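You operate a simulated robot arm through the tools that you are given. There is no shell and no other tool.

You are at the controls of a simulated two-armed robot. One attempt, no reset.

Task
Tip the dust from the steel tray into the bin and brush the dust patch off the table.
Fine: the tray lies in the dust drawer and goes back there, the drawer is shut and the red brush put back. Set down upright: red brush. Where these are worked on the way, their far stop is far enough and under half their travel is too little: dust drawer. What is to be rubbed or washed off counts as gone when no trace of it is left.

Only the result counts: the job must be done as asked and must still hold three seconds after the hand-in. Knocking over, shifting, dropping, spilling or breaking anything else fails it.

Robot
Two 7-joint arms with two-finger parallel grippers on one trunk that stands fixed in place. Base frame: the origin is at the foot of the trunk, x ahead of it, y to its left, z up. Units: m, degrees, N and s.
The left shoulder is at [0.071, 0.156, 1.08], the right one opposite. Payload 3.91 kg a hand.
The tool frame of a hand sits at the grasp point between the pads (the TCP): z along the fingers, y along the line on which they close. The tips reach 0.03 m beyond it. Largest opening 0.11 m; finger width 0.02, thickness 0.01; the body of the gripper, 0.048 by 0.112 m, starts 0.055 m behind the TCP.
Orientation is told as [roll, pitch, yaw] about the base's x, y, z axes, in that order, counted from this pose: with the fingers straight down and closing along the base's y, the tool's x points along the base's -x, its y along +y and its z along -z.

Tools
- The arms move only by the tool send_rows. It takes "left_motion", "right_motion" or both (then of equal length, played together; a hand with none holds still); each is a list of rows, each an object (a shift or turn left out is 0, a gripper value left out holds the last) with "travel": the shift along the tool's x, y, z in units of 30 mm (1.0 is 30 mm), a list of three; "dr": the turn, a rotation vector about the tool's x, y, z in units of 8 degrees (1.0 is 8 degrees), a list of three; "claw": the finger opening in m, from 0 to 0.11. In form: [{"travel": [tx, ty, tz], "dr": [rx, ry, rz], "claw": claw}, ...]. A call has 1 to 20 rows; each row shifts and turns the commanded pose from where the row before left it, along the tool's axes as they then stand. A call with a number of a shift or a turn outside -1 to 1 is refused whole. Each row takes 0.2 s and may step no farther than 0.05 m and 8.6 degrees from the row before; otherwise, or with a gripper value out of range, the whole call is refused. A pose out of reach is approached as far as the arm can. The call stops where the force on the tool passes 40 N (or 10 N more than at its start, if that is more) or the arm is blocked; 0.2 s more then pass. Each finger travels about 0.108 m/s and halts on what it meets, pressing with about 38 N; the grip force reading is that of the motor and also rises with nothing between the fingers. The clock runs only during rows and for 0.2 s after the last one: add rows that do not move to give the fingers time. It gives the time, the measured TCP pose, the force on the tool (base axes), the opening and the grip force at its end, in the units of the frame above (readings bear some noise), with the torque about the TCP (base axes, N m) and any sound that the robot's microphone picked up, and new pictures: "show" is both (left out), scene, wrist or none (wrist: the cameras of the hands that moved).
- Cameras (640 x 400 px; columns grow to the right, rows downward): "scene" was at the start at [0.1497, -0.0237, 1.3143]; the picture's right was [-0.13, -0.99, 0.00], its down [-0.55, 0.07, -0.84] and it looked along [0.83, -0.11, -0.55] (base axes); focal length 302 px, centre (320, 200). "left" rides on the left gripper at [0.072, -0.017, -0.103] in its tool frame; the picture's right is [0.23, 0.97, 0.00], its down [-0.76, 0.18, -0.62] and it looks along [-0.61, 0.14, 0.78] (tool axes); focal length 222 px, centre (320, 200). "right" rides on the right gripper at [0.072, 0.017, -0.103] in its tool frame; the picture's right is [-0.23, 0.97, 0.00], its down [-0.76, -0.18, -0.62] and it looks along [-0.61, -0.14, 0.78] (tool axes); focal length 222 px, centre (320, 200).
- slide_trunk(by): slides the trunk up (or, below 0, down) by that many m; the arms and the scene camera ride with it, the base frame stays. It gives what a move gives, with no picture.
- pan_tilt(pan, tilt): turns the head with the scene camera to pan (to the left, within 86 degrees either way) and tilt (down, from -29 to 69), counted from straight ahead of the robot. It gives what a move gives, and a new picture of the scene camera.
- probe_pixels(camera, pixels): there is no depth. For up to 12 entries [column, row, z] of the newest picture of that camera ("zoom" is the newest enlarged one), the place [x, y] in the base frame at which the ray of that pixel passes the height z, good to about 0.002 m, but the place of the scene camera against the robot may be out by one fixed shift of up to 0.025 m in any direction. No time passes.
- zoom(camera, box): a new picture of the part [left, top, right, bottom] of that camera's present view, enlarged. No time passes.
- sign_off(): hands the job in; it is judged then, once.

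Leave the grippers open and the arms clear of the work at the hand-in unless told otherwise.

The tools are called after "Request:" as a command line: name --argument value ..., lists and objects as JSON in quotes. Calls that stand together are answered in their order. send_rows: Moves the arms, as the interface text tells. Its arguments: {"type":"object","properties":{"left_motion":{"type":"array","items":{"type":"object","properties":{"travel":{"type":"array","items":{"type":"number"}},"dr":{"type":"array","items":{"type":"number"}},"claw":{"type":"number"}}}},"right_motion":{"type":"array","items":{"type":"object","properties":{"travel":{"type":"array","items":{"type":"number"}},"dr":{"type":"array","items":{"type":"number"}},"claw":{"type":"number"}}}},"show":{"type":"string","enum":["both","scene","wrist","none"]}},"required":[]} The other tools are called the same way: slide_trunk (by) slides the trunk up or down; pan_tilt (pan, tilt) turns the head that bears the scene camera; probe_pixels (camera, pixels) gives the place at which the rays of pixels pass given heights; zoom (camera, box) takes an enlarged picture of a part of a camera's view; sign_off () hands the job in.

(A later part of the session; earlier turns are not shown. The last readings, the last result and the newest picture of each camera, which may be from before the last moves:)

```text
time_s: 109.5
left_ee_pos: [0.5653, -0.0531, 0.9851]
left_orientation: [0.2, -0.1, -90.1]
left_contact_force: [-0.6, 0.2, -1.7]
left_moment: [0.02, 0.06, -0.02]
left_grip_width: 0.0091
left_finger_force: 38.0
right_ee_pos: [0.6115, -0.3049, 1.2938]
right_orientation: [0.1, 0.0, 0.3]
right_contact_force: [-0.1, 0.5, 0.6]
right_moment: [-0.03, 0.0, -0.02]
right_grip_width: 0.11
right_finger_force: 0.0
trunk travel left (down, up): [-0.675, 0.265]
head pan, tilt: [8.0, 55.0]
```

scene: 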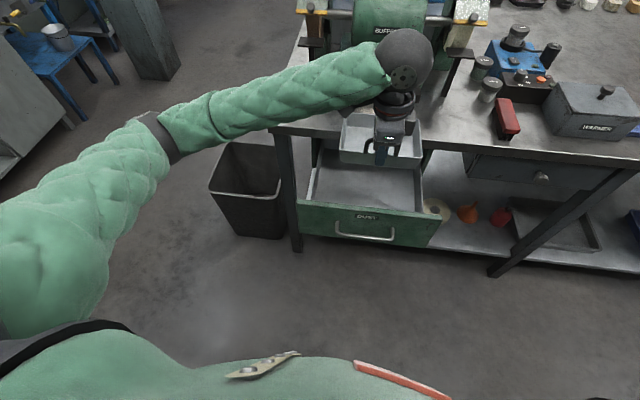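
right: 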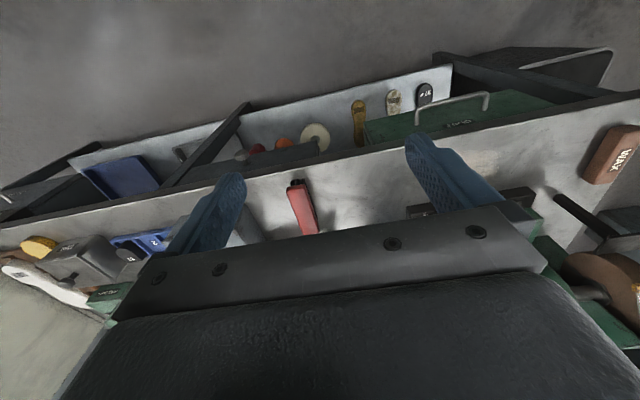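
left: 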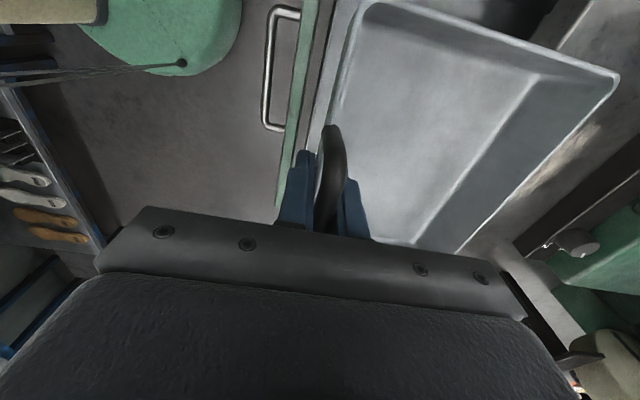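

The tray is over the drawer. I'll shift 1 cm forward and lower to z≈0.786, the height at which it came out.

Request:
send_rows --left_motion '[{"travel": [0, 0.1, 0.4]}, {"travel": [0, 0.1, 0.6]}, {"travel": [0, 0.1, 0.6]}, {"travel": [0, 0, 0.6]}, {"travel": [0, 0, 0.6]}, {"travel": [0, 0, 0.6]}, {"travel": [0, 0, 0.6]}, {"travel": [0, 0, 0.6]}, {"travel": [0, 0, 0.6]}, {"travel": [0, 0, 0.6]}, {"travel": [0, 0, 0.5]}, {"travel": [0, 0, 0.35]}, {"travel": [0, 0, 0]}]' --show "both"

```text
time_s: 112.3
left_ee_pos: [0.5763, -0.0519, 0.7861]
left_orientation: [0.2, -0.1, -90.0]
left_contact_force: [-0.6, 0.1, -1.9]
left_moment: [0.0, 0.09, 0.03]
left_grip_width: 0.0089
left_finger_force: 37.6
right_ee_pos: [0.6123, -0.3039, 1.294]
right_orientation: [0.0, 0.0, 0.2]
right_contact_force: [-0.2, -1.1, -0.5]
right_moment: [-0.01, -0.01, 0.01]
right_grip_width: 0.1101
right_finger_force: 0.0
trunk travel left (down, up): [-0.675, 0.265]
head pan, tilt: [8.0, 55.0]
```

scene: 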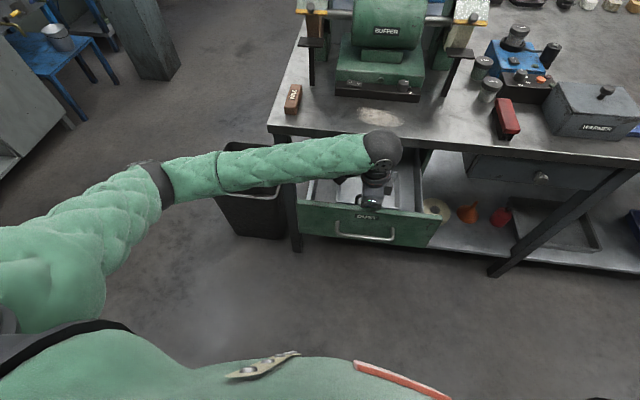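
left: 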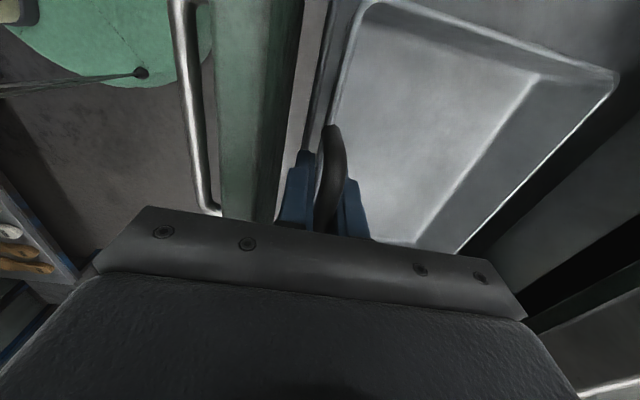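

Now I'll move forward to x≈0.629, the tray's original place, and lower it to z≈0.724.

Request:
send_rows --left_motion '[{"travel": [0, 0.4, 0]}, {"travel": [0, 0.5, 0]}, {"travel": [0, 0.5, 0]}, {"travel": [0, 0.36, 0]}, {"travel": [0, 0, 0.4]}, {"travel": [0, 0, 0.5]}, {"travel": [0, 0, 0.5]}, {"travel": [0, 0, 0.4]}, {"travel": [0, 0, 0.2]}, {"travel": [0, 0, 0.05]}, {"travel": [0, 0, 0]}]' --show "both"

```text
time_s: 114.7
left_ee_pos: [0.6292, -0.0503, 0.7251]
left_orientation: [0.2, -0.1, -90.1]
left_contact_force: [0.1, 0.1, -0.1]
left_moment: [0.06, 0.0, 0.04]
left_grip_width: 0.0091
left_finger_force: 37.3
right_ee_pos: [0.6122, -0.3056, 1.2942]
right_orientation: [0.0, -0.1, 0.3]
right_contact_force: [-0.9, 0.1, 0.6]
right_moment: [-0.01, 0.0, 0.01]
right_grip_width: 0.1098
right_finger_force: 0.1
trunk travel left (down, up): [-0.675, 0.265]
head pan, tilt: [8.0, 55.0]
```

scene: 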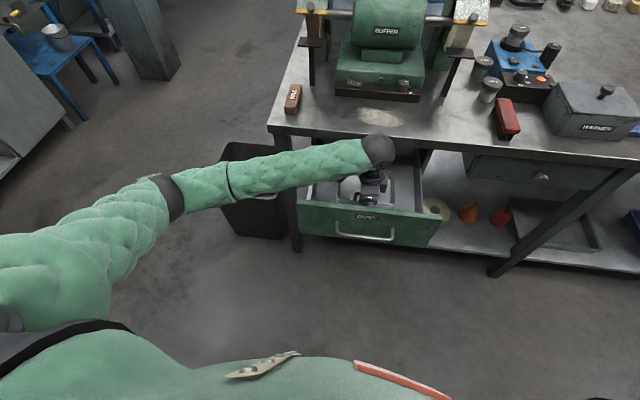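
left: 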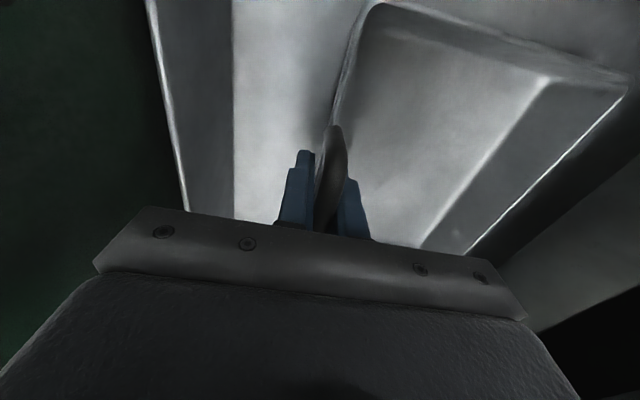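

The reading is near zero, so the tray is resting on the drawer floor. I'll lower 2 mm more, release, and rise straight up.

Request:
send_rows --left_motion '[{"travel": [0, 0, 0.05]}, {"claw": 0.05}, {"claw": 0.05}, {"claw": 0.05}, {"travel": [0, 0, -0.4]}, {"travel": [0, 0, -0.8]}, {"travel": [0, 0, -0.9]}, {"travel": [0, 0, -0.9]}, {"travel": [0, 0, -0.9]}, {"travel": [0, 0, -0.9]}, {"travel": [0, 0, -0.9]}, {"travel": [0, 0, 0]}]' --show "both"

Request:
zoom --camera "scene" --box '[290, 130, 450, 250]'

```text
time_s: 117.3
left_ee_pos: [0.6273, -0.0517, 0.8953]
left_orientation: [0.2, -0.1, -90.0]
left_contact_force: [-0.3, 0.9, 0.5]
left_moment: [0.01, 0.01, -0.03]
left_grip_width: 0.0499
left_finger_force: 0.0
right_ee_pos: [0.6127, -0.3046, 1.2939]
right_orientation: [0.1, 0.0, 0.2]
right_contact_force: [0.0, 0.0, -0.7]
right_moment: [0.0, 0.0, -0.01]
right_grip_width: 0.1101
right_finger_force: 0.1
trunk travel left (down, up): [-0.675, 0.265]
head pan, tilt: [8.0, 55.0]
```

scene: 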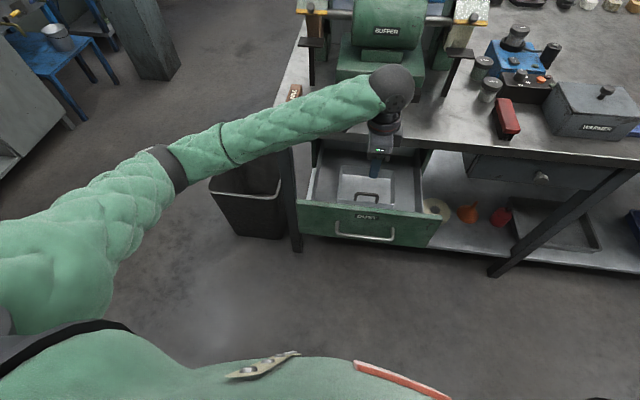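
left: 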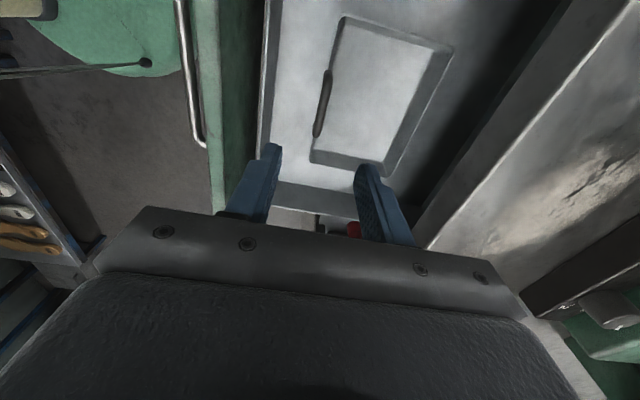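

```text
3.33 times, centred on (370, 190) of scene
```

zoom: 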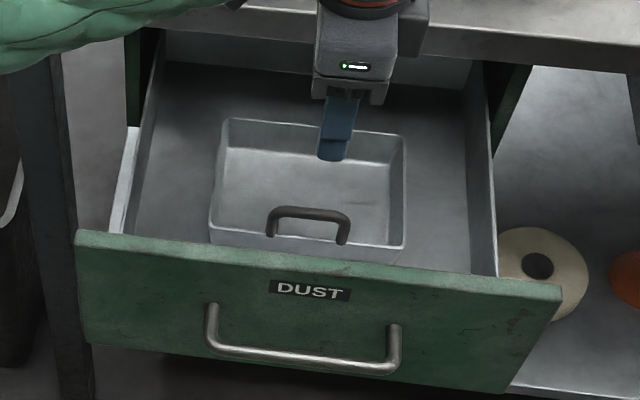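

The tray is back in place, empty. Next I'll close the drawer. I'll turn the hand to yaw 0, which makes it slim front-to-back, move it in front of the drawer panel, and push with the finger sides. First I'll rotate and move back at this height.

Request:
send_rows --left_motion '[{"travel": [0, 0, -0.5], "claw": 0.06}, {"dr": [0, 0, -1]}, {"dr": [0, 0, -1]}, {"dr": [0, 0, -1]}, {"dr": [0, 0, -1]}, {"dr": [0, 0, -1]}, {"dr": [0, 0, -1]}, {"dr": [0, 0, -1]}, {"dr": [0, 0, -1]}, {"dr": [0, 0, -1]}, {"dr": [0, 0, -1]}, {"dr": [0, 0, -1]}, {"dr": [0, 0, -0.25]}, {"travel": [0.8, 0, 0]}, {"travel": [0.8, 0, 0]}, {"travel": [0.8, 0, 0]}, {"travel": [0.8, 0, 0]}, {"travel": [0.8, 0, 0]}, {"travel": [0, 0, 0]}]' --show "both"

```text
time_s: 121.3
left_ee_pos: [0.5089, -0.0517, 0.9107]
left_orientation: [0.0, 0.0, 0.1]
left_contact_force: [0.4, 0.1, 0.0]
left_moment: [-0.02, 0.02, 0.02]
left_grip_width: 0.0599
left_finger_force: 0.1
right_ee_pos: [0.6127, -0.305, 1.2941]
right_orientation: [0.0, -0.1, 0.3]
right_contact_force: [0.3, 0.7, -0.2]
right_moment: [-0.01, -0.03, 0.06]
right_grip_width: 0.1101
right_finger_force: 0.1
trunk travel left (down, up): [-0.675, 0.265]
head pan, tilt: [8.0, 55.0]
```

scene: 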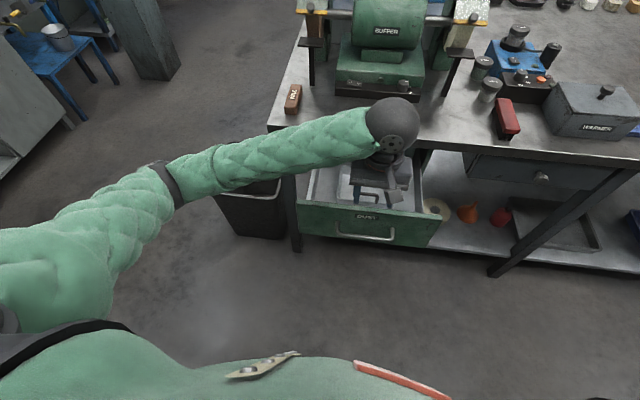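
left: 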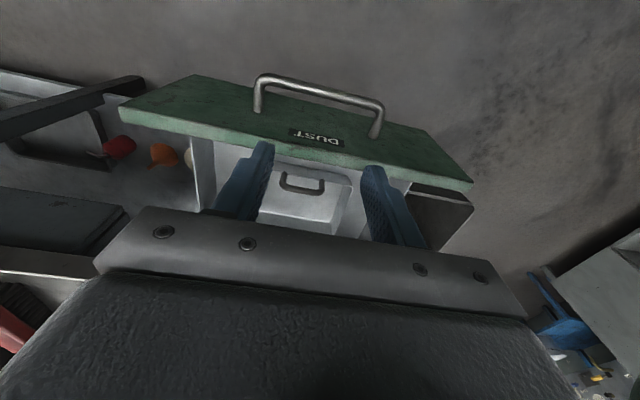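

I need the panel's outer face more exactly before lowering. I'll zoom on it in the left view.

Request:
zoom --camera "left" --box '[230, 60, 430, 200]'

Request:
probe_pixels --camera "left" --pixels '[[320, 148, 0.82], [320, 156, 0.82], [320, 164, 0.82], [255, 82, 0.755], [380, 104, 0.755], [440, 178, 0.82]]'

```text
2.86 times, centred on (330, 130) of left
```

zoom: 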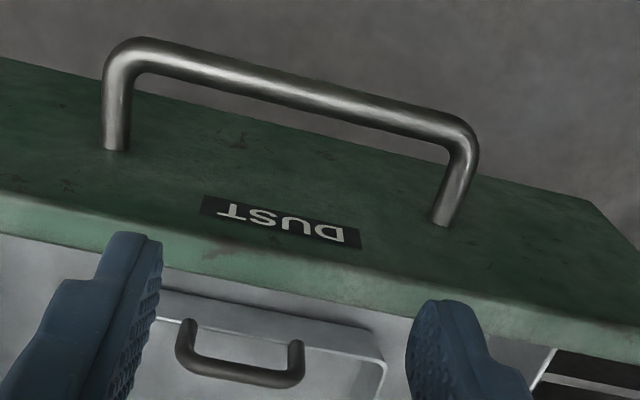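

```text
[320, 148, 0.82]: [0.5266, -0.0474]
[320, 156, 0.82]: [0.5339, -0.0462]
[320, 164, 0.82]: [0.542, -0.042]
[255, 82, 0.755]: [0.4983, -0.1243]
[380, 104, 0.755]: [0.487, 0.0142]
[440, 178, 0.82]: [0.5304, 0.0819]
```

The panel's outer face is at x≈0.525, and the bar is at x≈0.49, z≈0.755. I'll shift back 7 mm and lower between them until the tips are at z≈0.772, just above the bar.

Request:
send_rows --left_motion '[{"travel": [0.23, 0, 0]}, {"travel": [0, 0, 0.7]}, {"travel": [0, 0, 0.7]}, {"travel": [0, 0, 0.7]}, {"travel": [0, 0, 0.7]}, {"travel": [0, 0, 0.5]}, {"travel": [0, 0, 0.33]}, {"travel": [0, 0, 0]}]' --show "both"

```text
time_s: 123.1
left_ee_pos: [0.5002, -0.0515, 0.8006]
left_orientation: [-0.1, -0.2, 0.1]
left_contact_force: [0.1, 0.3, 0.4]
left_moment: [-0.03, 0.01, 0.0]
left_grip_width: 0.0601
left_finger_force: 0.0
right_ee_pos: [0.6126, -0.305, 1.2946]
right_orientation: [-0.1, 0.0, 0.3]
right_contact_force: [0.2, -0.8, -0.5]
right_moment: [0.03, -0.01, -0.02]
right_grip_width: 0.11
right_finger_force: 0.1
trunk travel left (down, up): [-0.675, 0.265]
head pan, tilt: [8.0, 55.0]
```

scene: 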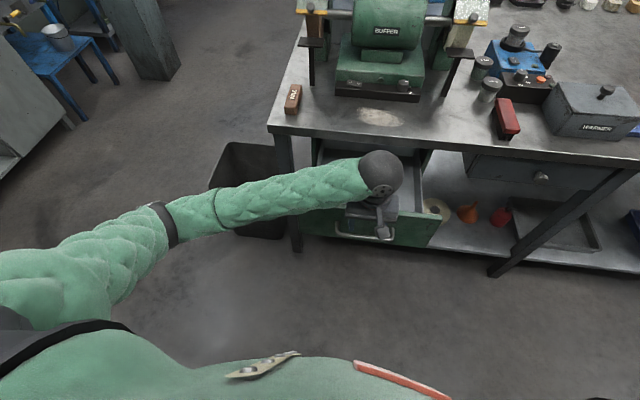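
left: 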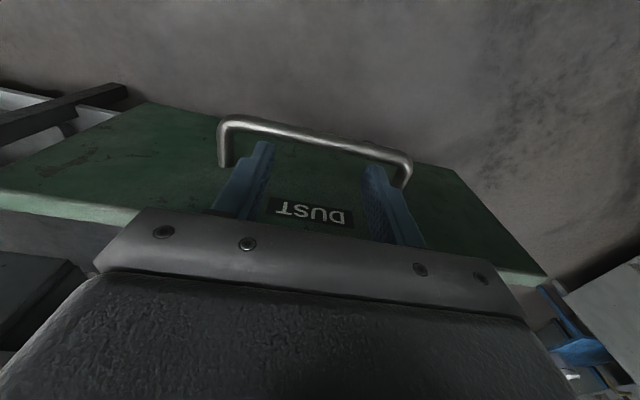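

The fingers are in front of the panel, either side of the DUST label. I'll push straight forward by 0.15 m.

Request:
send_rows --left_motion '[{"travel": [-0.3, 0, 0]}, {"travel": [-0.5, 0, 0]}, {"travel": [-0.6, 0, 0]}, {"travel": [-0.6, 0, 0]}, {"travel": [-0.6, 0, 0]}, {"travel": [-0.6, 0, 0]}, {"travel": [-0.6, 0, 0]}, {"travel": [-0.6, 0, 0]}, {"travel": [-0.6, 0, 0]}, {"travel": [0, 0, 0]}]' --show "both"

```text
time_s: 125.3
left_ee_pos: [0.6544, -0.0507, 0.8013]
left_orientation: [0.0, -0.2, 0.0]
left_contact_force: [1.1, 0.0, 0.5]
left_moment: [-0.02, -0.02, 0.03]
left_grip_width: 0.06
left_finger_force: 0.1
right_ee_pos: [0.612, -0.3048, 1.2935]
right_orientation: [0.0, 0.0, 0.3]
right_contact_force: [0.3, -0.1, 0.2]
right_moment: [0.03, -0.02, -0.03]
right_grip_width: 0.1099
right_finger_force: 0.1
trunk travel left (down, up): [-0.675, 0.265]
head pan, tilt: [8.0, 55.0]
```

scene: 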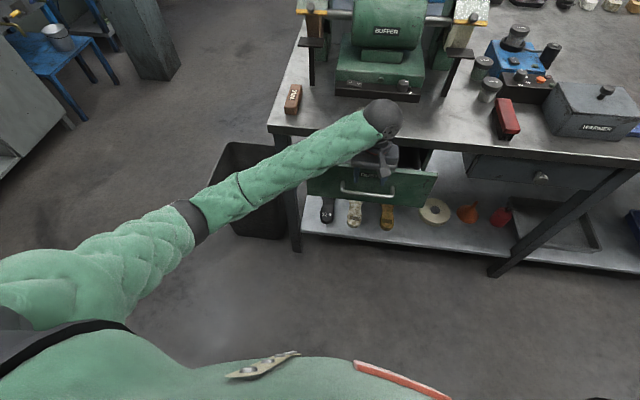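
left: 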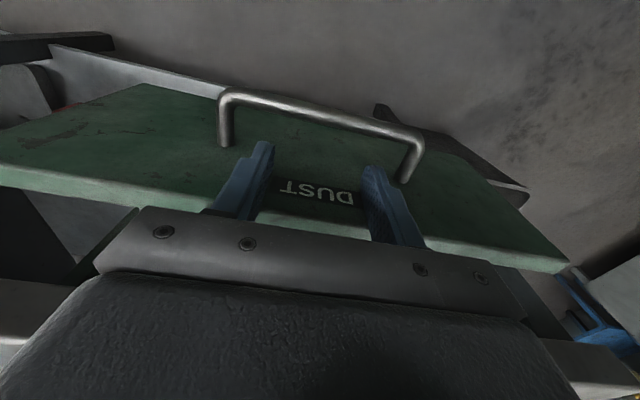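

The drawer is sliding in smoothly. I'll push 5 cm more, keeping the gripper body clear of the table edge.

Request:
send_rows --left_motion '[{"travel": [-0.4, 0, 0]}, {"travel": [-0.5, 0, 0]}, {"travel": [-0.5, 0, 0]}, {"travel": [-0.3, 0, 0]}, {"travel": [0, 0, 0]}]' --show "both"

```text
time_s: 126.5
left_ee_pos: [0.7034, -0.0515, 0.8017]
left_orientation: [-0.1, -0.2, -0.1]
left_contact_force: [-0.7, -0.6, -0.4]
left_moment: [0.03, 0.03, 0.01]
left_grip_width: 0.0599
left_finger_force: 0.0
right_ee_pos: [0.6129, -0.3036, 1.294]
right_orientation: [0.0, 0.1, 0.3]
right_contact_force: [0.2, 0.5, 0.3]
right_moment: [0.03, 0.0, 0.01]
right_grip_width: 0.1099
right_finger_force: 0.1
trunk travel left (down, up): [-0.675, 0.265]
head pan, tilt: [8.0, 55.0]
```

scene: 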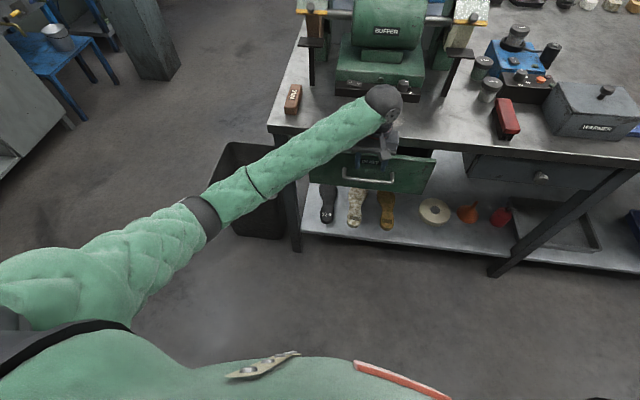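
left: 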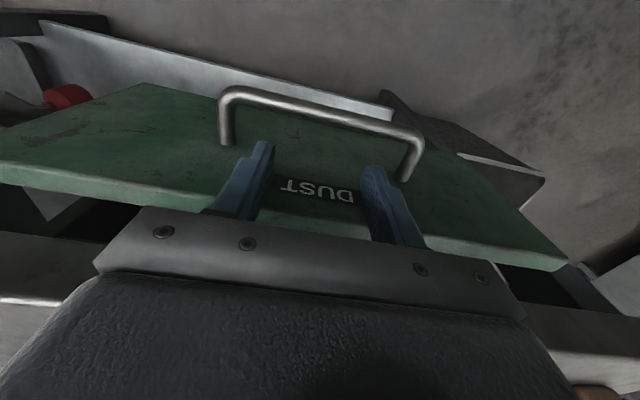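

About 4 cm remain. I'll lift the fingers out from behind the bar, move back in front of it and lower to bar height, so I can push on the bar itself.

Request:
send_rows --left_motion '[{"travel": [0.15, 0, 0]}, {"travel": [0, 0, -0.6]}, {"travel": [0, 0, -0.6]}, {"travel": [0.75, 0, 0]}, {"travel": [0.75, 0, 0]}, {"travel": [0.75, 0, 0]}, {"travel": [0, 0, 0.7]}, {"travel": [0, 0, 0.7]}, {"travel": [0, 0, 0.7]}, {"travel": [0, 0, 0.2]}, {"travel": [0, 0, 0]}]' --show "both"

```text
time_s: 128.9
left_ee_pos: [0.6315, -0.0512, 0.7694]
left_orientation: [-0.1, -0.1, 0.0]
left_contact_force: [0.4, -0.1, 0.9]
left_moment: [0.01, -0.01, -0.02]
left_grip_width: 0.0599
left_finger_force: 0.1
right_ee_pos: [0.6132, -0.3051, 1.294]
right_orientation: [0.0, 0.0, 0.3]
right_contact_force: [-0.4, 0.2, -0.4]
right_moment: [-0.04, 0.01, -0.02]
right_grip_width: 0.1101
right_finger_force: 0.1
trunk travel left (down, up): [-0.675, 0.265]
head pan, tilt: [8.0, 55.0]
```

scene: 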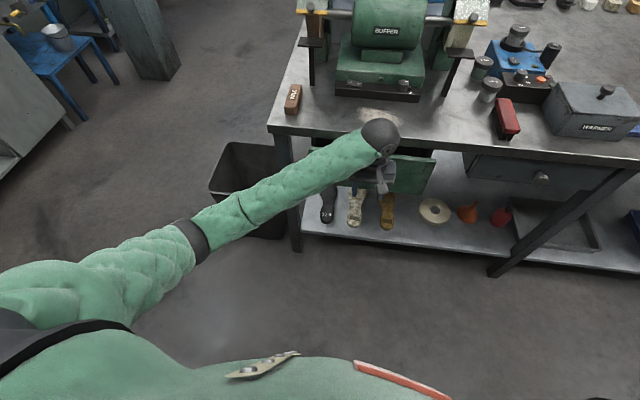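
left: 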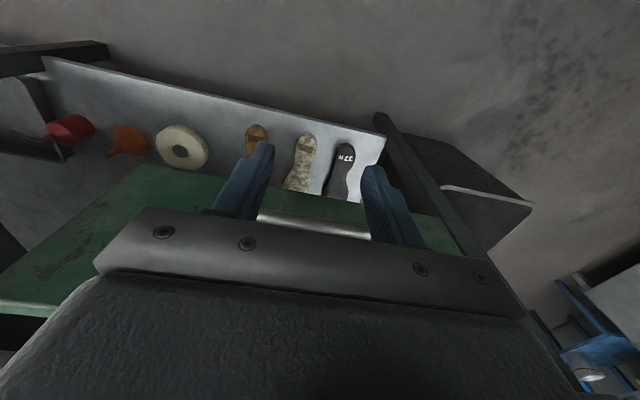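

The fingers are in front of the bar now. I'll push forward until the drawer meets its closed stop; the force limit will end the move.

Request:
send_rows --left_motion '[{"travel": [-0.5, 0, 0]}, {"travel": [-0.5, 0, 0]}, {"travel": [-0.4, 0, 0]}, {"travel": [-0.4, 0, 0]}, {"travel": [-0.3, 0, 0]}, {"travel": [-0.3, 0, 0]}, {"travel": [-0.15, 0, 0]}, {"travel": [0, 0, 0]}]' --show "both"

```text
time_s: 130.7
left_ee_pos: [0.7063, -0.0531, 0.7685]
left_orientation: [-0.1, -0.3, -0.1]
left_contact_force: [-24.4, 3.9, 1.7]
left_moment: [-0.25, -1.48, 0.39]
left_grip_width: 0.0598
left_finger_force: 0.0
right_ee_pos: [0.6096, -0.3046, 1.2945]
right_orientation: [-0.1, -0.2, 0.3]
right_contact_force: [0.0, 0.8, -0.3]
right_moment: [0.02, -0.03, -0.01]
right_grip_width: 0.1102
right_finger_force: 0.0
trunk travel left (down, up): [-0.675, 0.265]
head pan, tilt: [8.0, 55.0]
```

scene: 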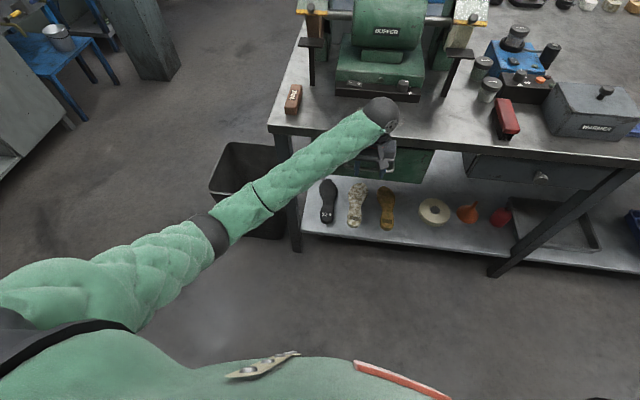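
left: 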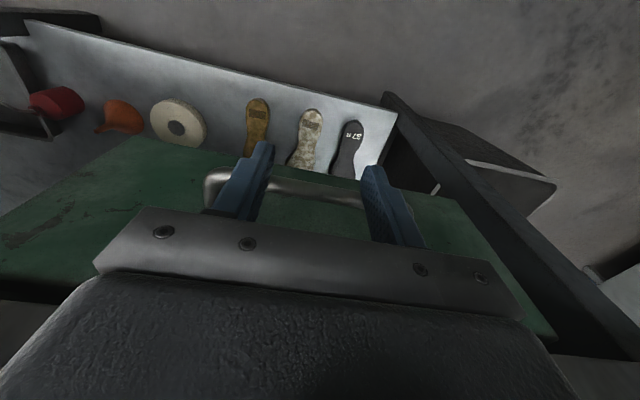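

There's a -24 N push at x=0.706, but the torque puts that contact about 6 cm above the TCP. That suggests the gripper body is touching the table edge rather than the drawer being at its stop. I'll measure where the bar is now.

Request:
zoom --camera "left" --box '[180, 120, 440, 280]'

Request:
probe_pixels --camera "left" --pixels '[[315, 180, 0.755], [315, 187, 0.755], [315, 194, 0.755], [207, 178, 0.755]]'

Request:
zoom --camera "scene" --box '[290, 110, 450, 210]'

```text
2.46 times, centred on (310, 200) of left
```

zoom: 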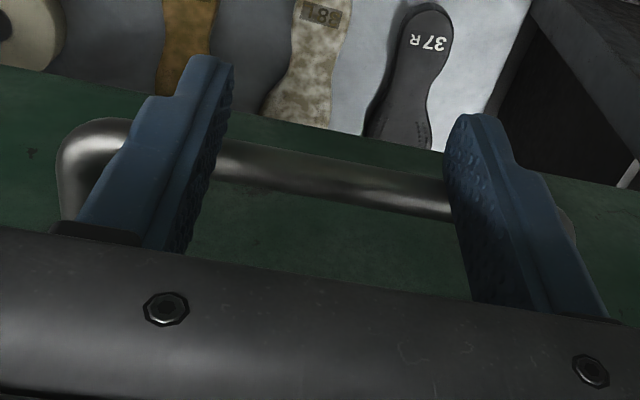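

```text
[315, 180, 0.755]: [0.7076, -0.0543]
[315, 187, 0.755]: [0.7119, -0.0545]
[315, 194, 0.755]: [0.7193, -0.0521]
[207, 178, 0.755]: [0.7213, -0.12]
```

```text
4.00 times, centred on (370, 160) of scene
```

zoom: 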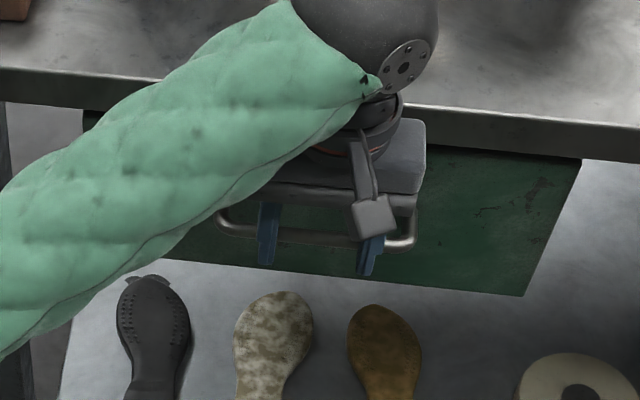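

The bar is at about x≈0.72, so the drawer is nearly or fully shut, but the gripper body is touching the table edge. I'll back off 3 cm, tilt the fingers 32° forward so the body leans away from the table, and push the bar again with the tips to make sure.

Request:
send_rows --left_motion '[{"travel": [0.5, 0, 0]}, {"travel": [0.5, 0, 0]}, {"dr": [0, -1, 0]}, {"dr": [0, -1, 0]}, {"dr": [0, -1, 0]}, {"dr": [0, -1, 0]}, {"travel": [-0.23, 0, -0.37]}, {"travel": [0, 0, 0]}]' --show "both"

```text
time_s: 132.5
left_ee_pos: [0.677, -0.0524, 0.7813]
left_orientation: [-0.1, -32.2, 0.0]
left_contact_force: [0.1, -0.4, -0.5]
left_moment: [0.02, 0.02, 0.02]
left_grip_width: 0.0602
left_finger_force: 0.0
right_ee_pos: [0.6115, -0.3036, 1.2935]
right_orientation: [0.0, 0.0, 0.3]
right_contact_force: [0.0, 0.4, 0.2]
right_moment: [-0.02, 0.0, -0.01]
right_grip_width: 0.11
right_finger_force: 0.0
trunk travel left (down, up): [-0.675, 0.265]
head pan, tilt: [8.0, 55.0]
```

scene: 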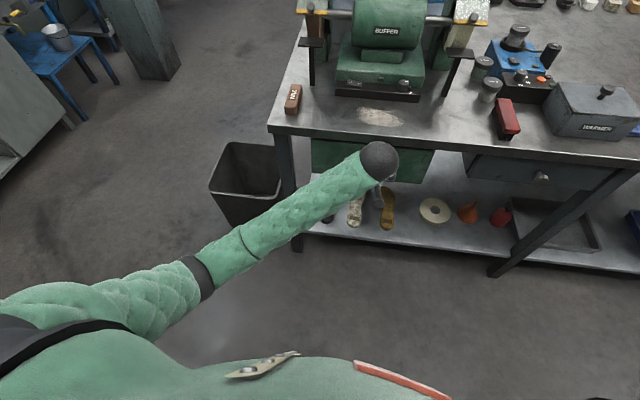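
left: 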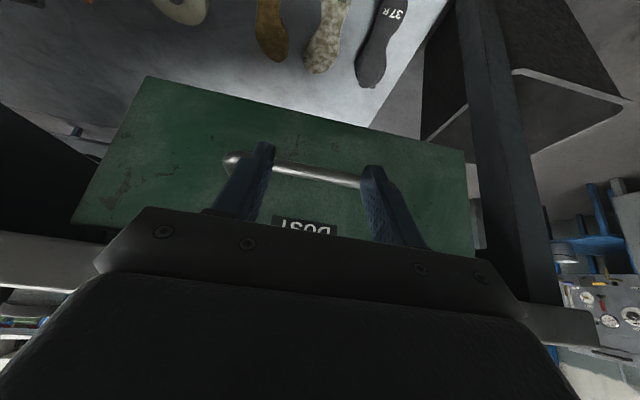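

The fingertips are just in front of the bar, tilted and clear of the table. I'll push forward gently.

Request:
send_rows --left_motion '[{"travel": [-0.17, 0, 0.106]}, {"travel": [-0.17, 0, 0.106]}, {"travel": [-0.17, 0, 0.106]}, {"travel": [-0.1, 0, 0.06]}, {"travel": [0, 0, 0]}]' --show "wrist"

```text
time_s: 133.7
left_ee_pos: [0.6991, -0.0512, 0.7818]
left_orientation: [0.0, -32.2, 0.0]
left_contact_force: [0.1, 0.5, -0.4]
left_moment: [-0.03, 0.0, 0.01]
left_grip_width: 0.0598
left_finger_force: 0.1
right_ee_pos: [0.6115, -0.3052, 1.2931]
right_orientation: [0.0, 0.1, 0.3]
right_contact_force: [-0.6, -0.3, 0.3]
right_moment: [-0.01, -0.01, -0.02]
right_grip_width: 0.11
right_finger_force: 0.1
trunk travel left (down, up): [-0.675, 0.265]
head pan, tilt: [8.0, 55.0]
```

left: 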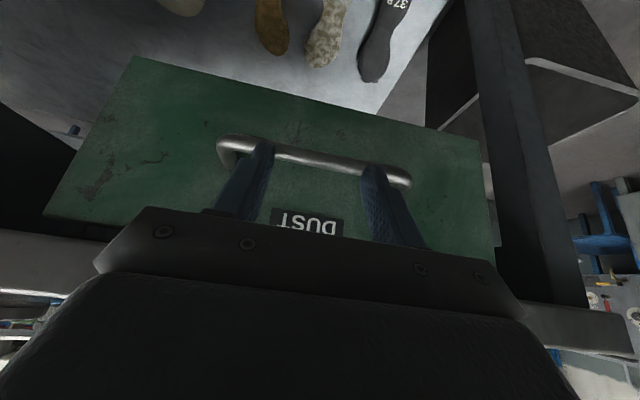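

There's still no force, so the drawer may be sliding in freely. I'll keep pushing until it reacts.

Request:
send_rows --left_motion '[{"travel": [-0.1, 0, 0.06]}, {"travel": [-0.1, 0, 0.06]}, {"travel": [-0.1, 0, 0.06]}, {"travel": [-0.1, 0, 0.06]}, {"travel": [0, 0, 0]}]' --show "wrist"

Request:
zoom --camera "left" --box '[180, 100, 440, 260]'

```text
time_s: 134.9
left_ee_pos: [0.7115, -0.0531, 0.7837]
left_orientation: [-0.3, -32.2, -0.1]
left_contact_force: [-15.2, -1.2, 8.0]
left_moment: [0.26, 0.38, 0.55]
left_grip_width: 0.0599
left_finger_force: 0.0
right_ee_pos: [0.6122, -0.3053, 1.2953]
right_orientation: [0.0, 0.0, 0.3]
right_contact_force: [0.4, 0.2, -0.8]
right_moment: [-0.01, 0.0, 0.0]
right_grip_width: 0.1102
right_finger_force: 0.0
trunk travel left (down, up): [-0.675, 0.265]
head pan, tilt: [8.0, 55.0]
```

left: 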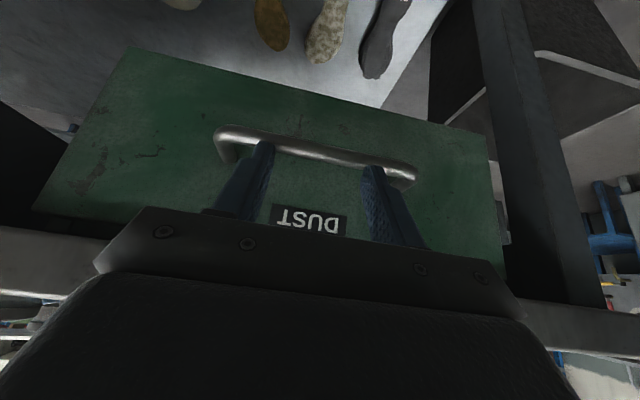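

```text
2.46 times, centred on (310, 180) of left
```

zoom: 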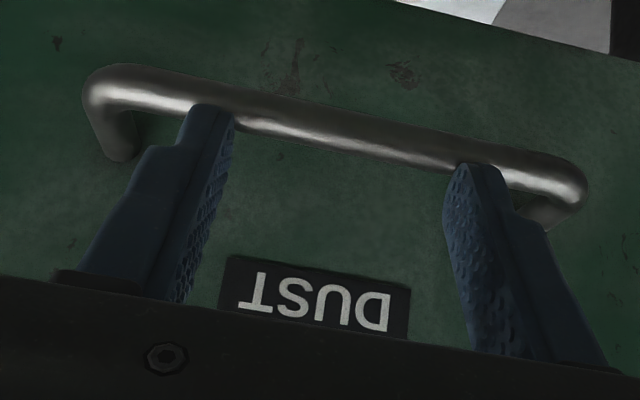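

The contact is now on the bar near (0.728, 0.75) with 15 N, so the drawer is at or very near its stop. To be sure I'll push the panel itself below the bar: back off, tilt the fingers to 64°, and lower to z≈0.72.

Request:
send_rows --left_motion '[{"travel": [0.71, 0, -0.44]}, {"travel": [0.71, 0, -0.44]}, {"dr": [0, -1, 0]}, {"dr": [0, -1, 0]}, {"dr": [0, -1, 0]}, {"dr": [0, -1, 0]}, {"travel": [0.64, 0, 0.31]}, {"travel": [0.64, 0, 0.31]}, {"travel": [0.64, 0, 0.31]}, {"travel": [0, 0, 0]}]' --show "both"

```text
time_s: 137.1
left_ee_pos: [0.6626, -0.0538, 0.7173]
left_orientation: [-0.1, -64.2, 0.2]
left_contact_force: [0.4, 0.8, 0.4]
left_moment: [0.02, 0.04, 0.0]
left_grip_width: 0.0601
left_finger_force: 0.0
right_ee_pos: [0.6129, -0.3047, 1.2938]
right_orientation: [0.0, 0.0, 0.2]
right_contact_force: [-0.6, 0.1, 0.3]
right_moment: [0.0, 0.01, -0.02]
right_grip_width: 0.11
right_finger_force: 0.1
trunk travel left (down, up): [-0.675, 0.265]
head pan, tilt: [8.0, 55.0]
```

scene: 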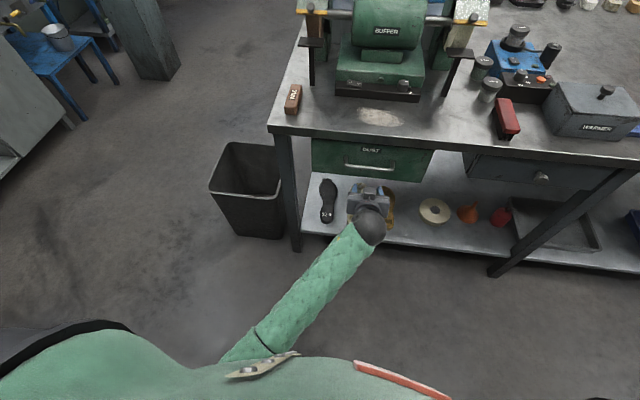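
left: 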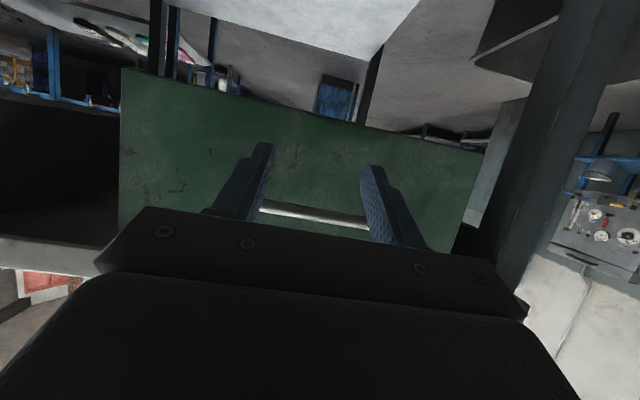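

The forearm has swung low in front of the body but isn't blocked, and the drawer looks shut in the scene. I'll push the panel below the bar to confirm.

Request:
send_rows --left_motion '[{"travel": [-0.175, 0, 0.36]}, {"travel": [-0.175, 0, 0.36]}, {"travel": [-0.175, 0, 0.36]}, {"travel": [-0.175, 0, 0.36]}, {"travel": [-0.1, 0, 0.2]}, {"travel": [-0.05, 0, 0.1]}, {"travel": [0, 0, 0]}]' --show "both"

```text
time_s: 138.7
left_ee_pos: [0.7205, -0.053, 0.7188]
left_orientation: [-0.5, -64.2, 0.2]
left_contact_force: [-0.1, -0.1, 0.1]
left_moment: [-0.02, -0.01, -0.01]
left_grip_width: 0.0601
left_finger_force: 0.0
right_ee_pos: [0.6124, -0.3053, 1.2936]
right_orientation: [-0.1, 0.0, 0.3]
right_contact_force: [-0.1, 0.5, 0.3]
right_moment: [-0.01, -0.02, -0.02]
right_grip_width: 0.1098
right_finger_force: 0.0
trunk travel left (down, up): [-0.675, 0.265]
head pan, tilt: [8.0, 55.0]
```

scene: 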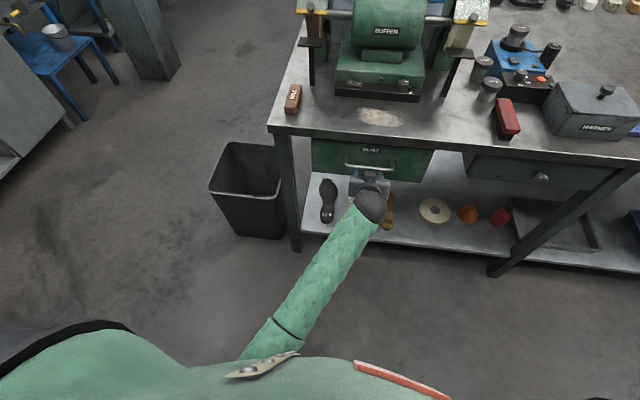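
left: 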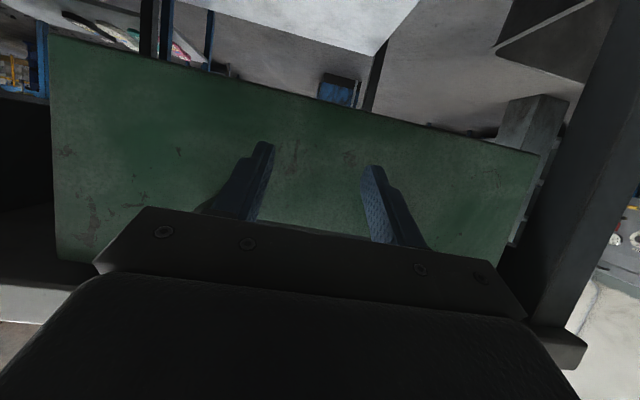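

No contact yet. I'll continue in small steps until the tips meet the panel.

Request:
send_rows --left_motion '[{"travel": [-0.075, 0, 0.15]}, {"travel": [-0.075, 0, 0.15]}, {"travel": [-0.075, 0, 0.15]}, {"travel": [-0.075, 0, 0.15]}, {"travel": [0, 0, 0]}]' --show "wrist"

```text
time_s: 139.6
left_ee_pos: [0.7301, -0.054, 0.7166]
left_orientation: [-0.2, -64.0, 0.1]
left_contact_force: [-36.4, 3.4, 13.6]
left_moment: [0.41, -0.28, 1.31]
left_grip_width: 0.0613
left_finger_force: 1.7
right_ee_pos: [0.6109, -0.3059, 1.2953]
right_orientation: [0.0, 0.1, 0.3]
right_contact_force: [0.1, 0.3, -0.4]
right_moment: [-0.03, 0.01, 0.01]
right_grip_width: 0.1101
right_finger_force: 0.0
trunk travel left (down, up): [-0.675, 0.265]
head pan, tilt: [8.0, 55.0]
stopped in row 4 (left hand): the force on the tool passed its limit at 47 N (the readings are from after the stop); the commanded pose is now the measured one
```

left: 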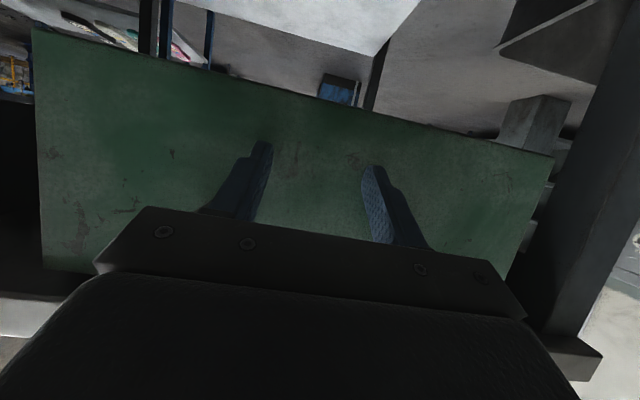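

A 47 N reaction with no movement means the drawer is firmly shut. I'll back the hand out the way it came and raise and untilt it in reverse order, so the arm returns to its normal shape.

Request:
send_rows --left_motion '[{"travel": [0.075, 0, -0.15]}, {"travel": [0.175, 0, -0.36]}, {"travel": [0.175, 0, -0.36]}, {"travel": [0.175, 0, -0.36]}, {"travel": [0.175, 0, -0.36]}, {"travel": [0.175, 0, -0.36]}, {"travel": [-0.64, 0, -0.31]}, {"travel": [-0.64, 0, -0.31]}, {"travel": [-0.64, 0, -0.31]}, {"dr": [0, 1, 0]}, {"dr": [0, 1, 0]}, {"dr": [0, 1, 0]}, {"dr": [0, 1, 0]}, {"travel": [0, 0, 0]}]' --show "both"

```text
time_s: 141.6
left_ee_pos: [0.6684, 0.0047, 0.7415]
left_orientation: [18.6, -62.8, -17.8]
left_contact_force: [-0.7, -0.4, 0.4]
left_moment: [0.01, 0.02, 0.0]
left_grip_width: 0.0597
left_finger_force: 0.1
right_ee_pos: [0.6113, -0.3051, 1.2939]
right_orientation: [0.0, 0.0, 0.4]
right_contact_force: [-0.4, -0.8, -0.1]
right_moment: [-0.02, -0.01, 0.0]
right_grip_width: 0.1102
right_finger_force: 0.0
trunk travel left (down, up): [-0.675, 0.265]
head pan, tilt: [8.0, 55.0]
stopped in row 10 (left hand): the arm was blocked; the commanded pose is now the measured one
```

scene: 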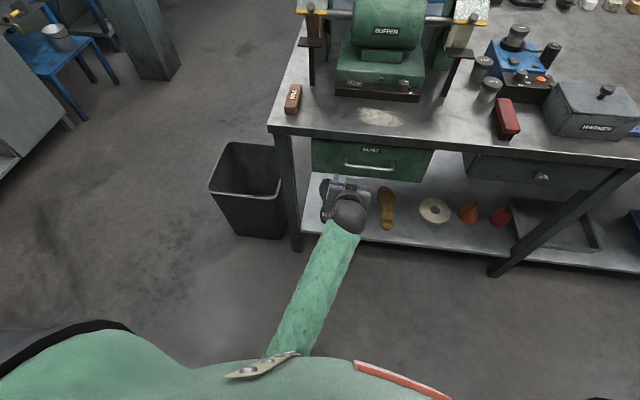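
left: 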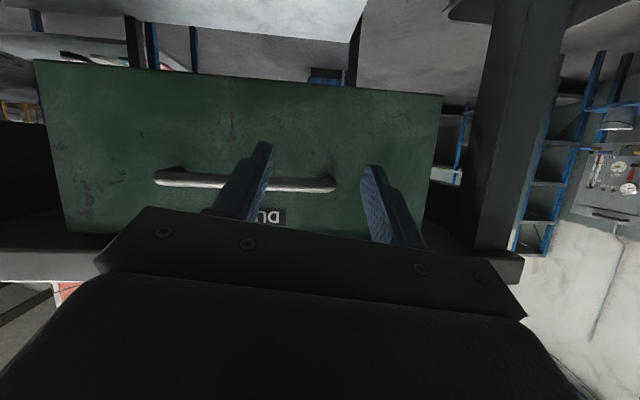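

The drawer is shut and the hand is clear of it, but the elbow is against the chest again. I'll move the hand straight left, in front of the table, to free it.

Request:
send_rows --left_motion '[{"travel": [0.13, 0.94, 0.04]}, {"travel": [0.13, 0.94, 0.04]}, {"travel": [0.13, 0.94, 0.04]}, {"travel": [0.13, 0.94, 0.04]}, {"travel": [0.13, 0.94, 0.04]}, {"travel": [0.13, 0.94, 0.04]}, {"travel": [0, 0, 0]}]' --show "scene"

```text
time_s: 143.2
left_ee_pos: [0.6663, 0.174, 0.7465]
left_orientation: [18.3, -62.8, -17.5]
left_contact_force: [0.1, -0.2, 0.5]
left_moment: [-0.01, 0.0, 0.01]
left_grip_width: 0.0598
left_finger_force: 0.1
right_ee_pos: [0.6128, -0.305, 1.2942]
right_orientation: [0.1, 0.0, 0.3]
right_contact_force: [-0.5, 0.3, -0.2]
right_moment: [0.0, -0.02, -0.03]
right_grip_width: 0.1095
right_finger_force: 0.1
trunk travel left (down, up): [-0.675, 0.265]
head pan, tilt: [8.0, 55.0]
```

scene: 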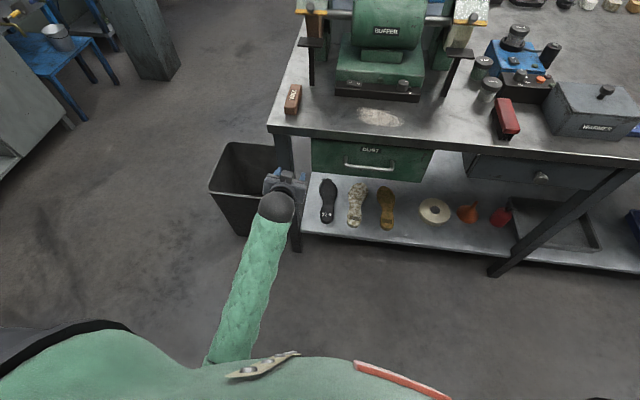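

That's moving freely. I'll continue left to y≈0.43.

Request:
send_rows --left_motion '[{"travel": [0.13, 0.94, 0.04]}, {"travel": [0.13, 0.94, 0.04]}, {"travel": [0.13, 0.94, 0.04]}, {"travel": [0.13, 0.94, 0.04]}, {"travel": [0.13, 0.94, 0.04]}, {"travel": [0.13, 0.94, 0.04]}, {"travel": [0.13, 0.94, 0.04]}, {"travel": [0.13, 0.94, 0.04]}, {"travel": [0.13, 0.94, 0.04]}, {"travel": [0, 0, 0]}]' --show "none"

Request:
pan_tilt --pan 30 --tilt 50

```text
time_s: 145.4
left_ee_pos: [0.6679, 0.4308, 0.7461]
left_orientation: [18.4, -63.0, -17.4]
left_contact_force: [-0.3, -0.5, 0.7]
left_moment: [0.04, 0.01, -0.02]
left_grip_width: 0.06
left_finger_force: 0.1
right_ee_pos: [0.6117, -0.3059, 1.2931]
right_orientation: [0.1, 0.0, 0.2]
right_contact_force: [0.1, 0.6, 0.1]
right_moment: [0.03, 0.0, 0.0]
right_grip_width: 0.1097
right_finger_force: 0.1
trunk travel left (down, up): [-0.675, 0.265]
head pan, tilt: [8.0, 55.0]
```

```text
time_s: 146.3
left_ee_pos: [0.6676, 0.4295, 0.7456]
left_orientation: [18.3, -62.9, -17.4]
left_contact_force: [0.0, 0.1, 0.0]
left_moment: [-0.03, 0.0, 0.01]
left_grip_width: 0.0598
left_finger_force: 0.1
right_ee_pos: [0.6118, -0.3051, 1.2937]
right_orientation: [-0.1, 0.0, 0.3]
right_contact_force: [-0.1, -0.4, 0.3]
right_moment: [-0.02, -0.01, 0.01]
right_grip_width: 0.1104
right_finger_force: 0.1
trunk travel left (down, up): [-0.675, 0.265]
head pan, tilt: [30.0, 50.0]
```

scene: 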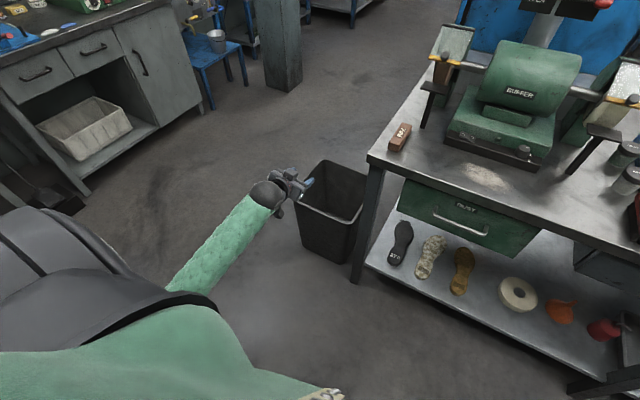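

The left arm is now parked in free space left of the bench, its work done. I'll lower the trunk back to its starting height for the brush work and set the head to its first pose, so I can compare the drawer with the first picture.

Request:
slide_trunk --by -0.15

Request:
pan_tilt --pan -7.3 --tilt 33.3

Request:
zoom --camera "scene" --box '[180, 150, 480, 340]'

```text
time_s: 148.0
left_ee_pos: [0.6675, 0.4295, 0.596]
left_orientation: [18.3, -63.0, -17.4]
left_contact_force: [-0.6, 0.1, 0.6]
left_moment: [-0.01, 0.01, 0.03]
left_grip_width: 0.0602
left_finger_force: 0.0
right_ee_pos: [0.6122, -0.3044, 1.1443]
right_orientation: [0.0, 0.1, 0.4]
right_contact_force: [0.7, -0.2, 0.9]
right_moment: [0.03, -0.02, 0.02]
right_grip_width: 0.11
right_finger_force: 0.0
trunk travel left (down, up): [-0.525, 0.415]
head pan, tilt: [30.0, 50.0]
```

```text
time_s: 149.1
left_ee_pos: [0.6683, 0.4294, 0.5963]
left_orientation: [18.2, -62.9, -17.4]
left_contact_force: [-0.2, 0.0, -0.5]
left_moment: [-0.02, 0.01, 0.03]
left_grip_width: 0.0598
left_finger_force: 0.1
right_ee_pos: [0.6124, -0.3051, 1.1443]
right_orientation: [0.0, 0.0, 0.3]
right_contact_force: [0.3, -0.1, 1.2]
right_moment: [0.0, 0.0, -0.01]
right_grip_width: 0.11
right_finger_force: 0.1
trunk travel left (down, up): [-0.525, 0.415]
head pan, tilt: [-7.3, 33.3]
```

scene: 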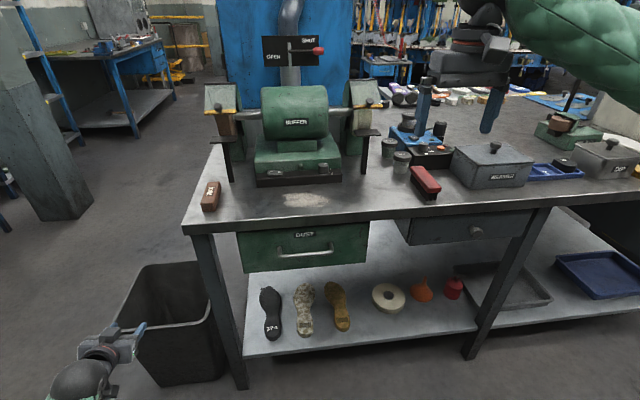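

```text
2.11 times, centred on (330, 245) of scene
```

zoom: 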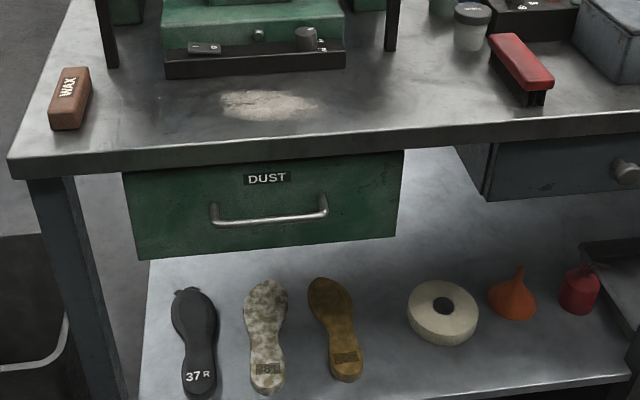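

The drawer's corners and handle are at exactly the same pixels as in the first picture, so it's fully shut, and the bin and the other things are unmoved. For the brush, I'll bring the right hand above it at about (0.78, -0.38, 1.10) to measure it.

Request:
send_rows --right_motion '[{"travel": [-0.944, -0.42, 0.2]}, {"travel": [-0.944, -0.42, 0.2]}, {"travel": [-0.944, -0.42, 0.2]}, {"travel": [-0.944, -0.42, 0.2]}, {"travel": [-0.944, -0.42, 0.2]}, {"travel": [-0.944, -0.42, 0.2]}, {"travel": [0, 0, 0]}]' --show "both"

Request:
zoom --camera "right" --box '[200, 0, 440, 190]'

```text
time_s: 150.7
left_ee_pos: [0.6678, 0.4301, 0.5957]
left_orientation: [18.3, -62.9, -17.5]
left_contact_force: [-0.2, -0.6, -0.6]
left_moment: [0.0, -0.03, 0.02]
left_grip_width: 0.0601
left_finger_force: 0.2
right_ee_pos: [0.779, -0.3768, 1.1104]
right_orientation: [0.0, 0.0, 0.3]
right_contact_force: [0.0, 0.7, 0.2]
right_moment: [-0.01, -0.04, 0.05]
right_grip_width: 0.1099
right_finger_force: 0.1
trunk travel left (down, up): [-0.525, 0.415]
head pan, tilt: [-7.3, 33.3]
```

scene: 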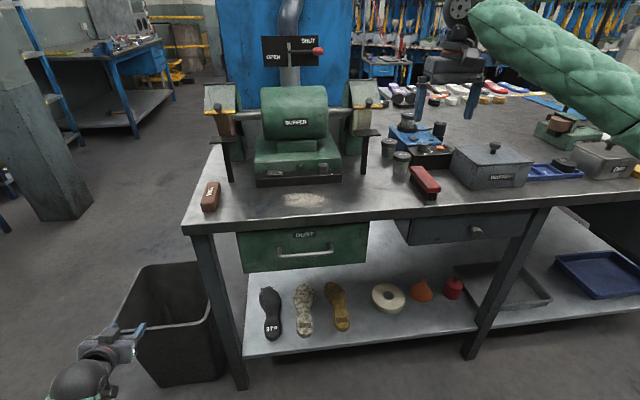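
right: 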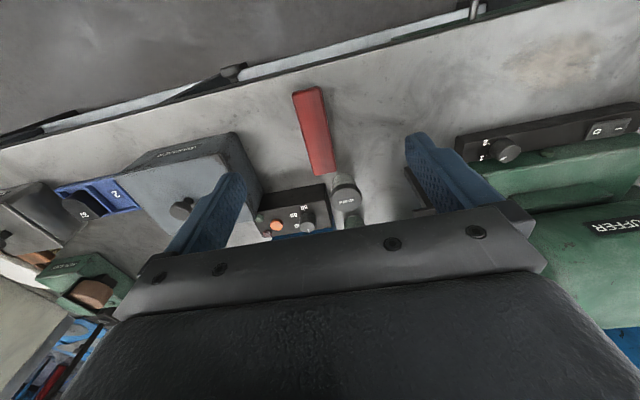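

```text
2.11 times, centred on (320, 95) of right
```

zoom: 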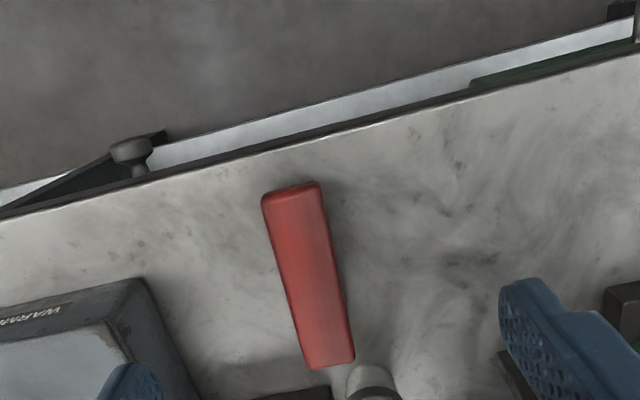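

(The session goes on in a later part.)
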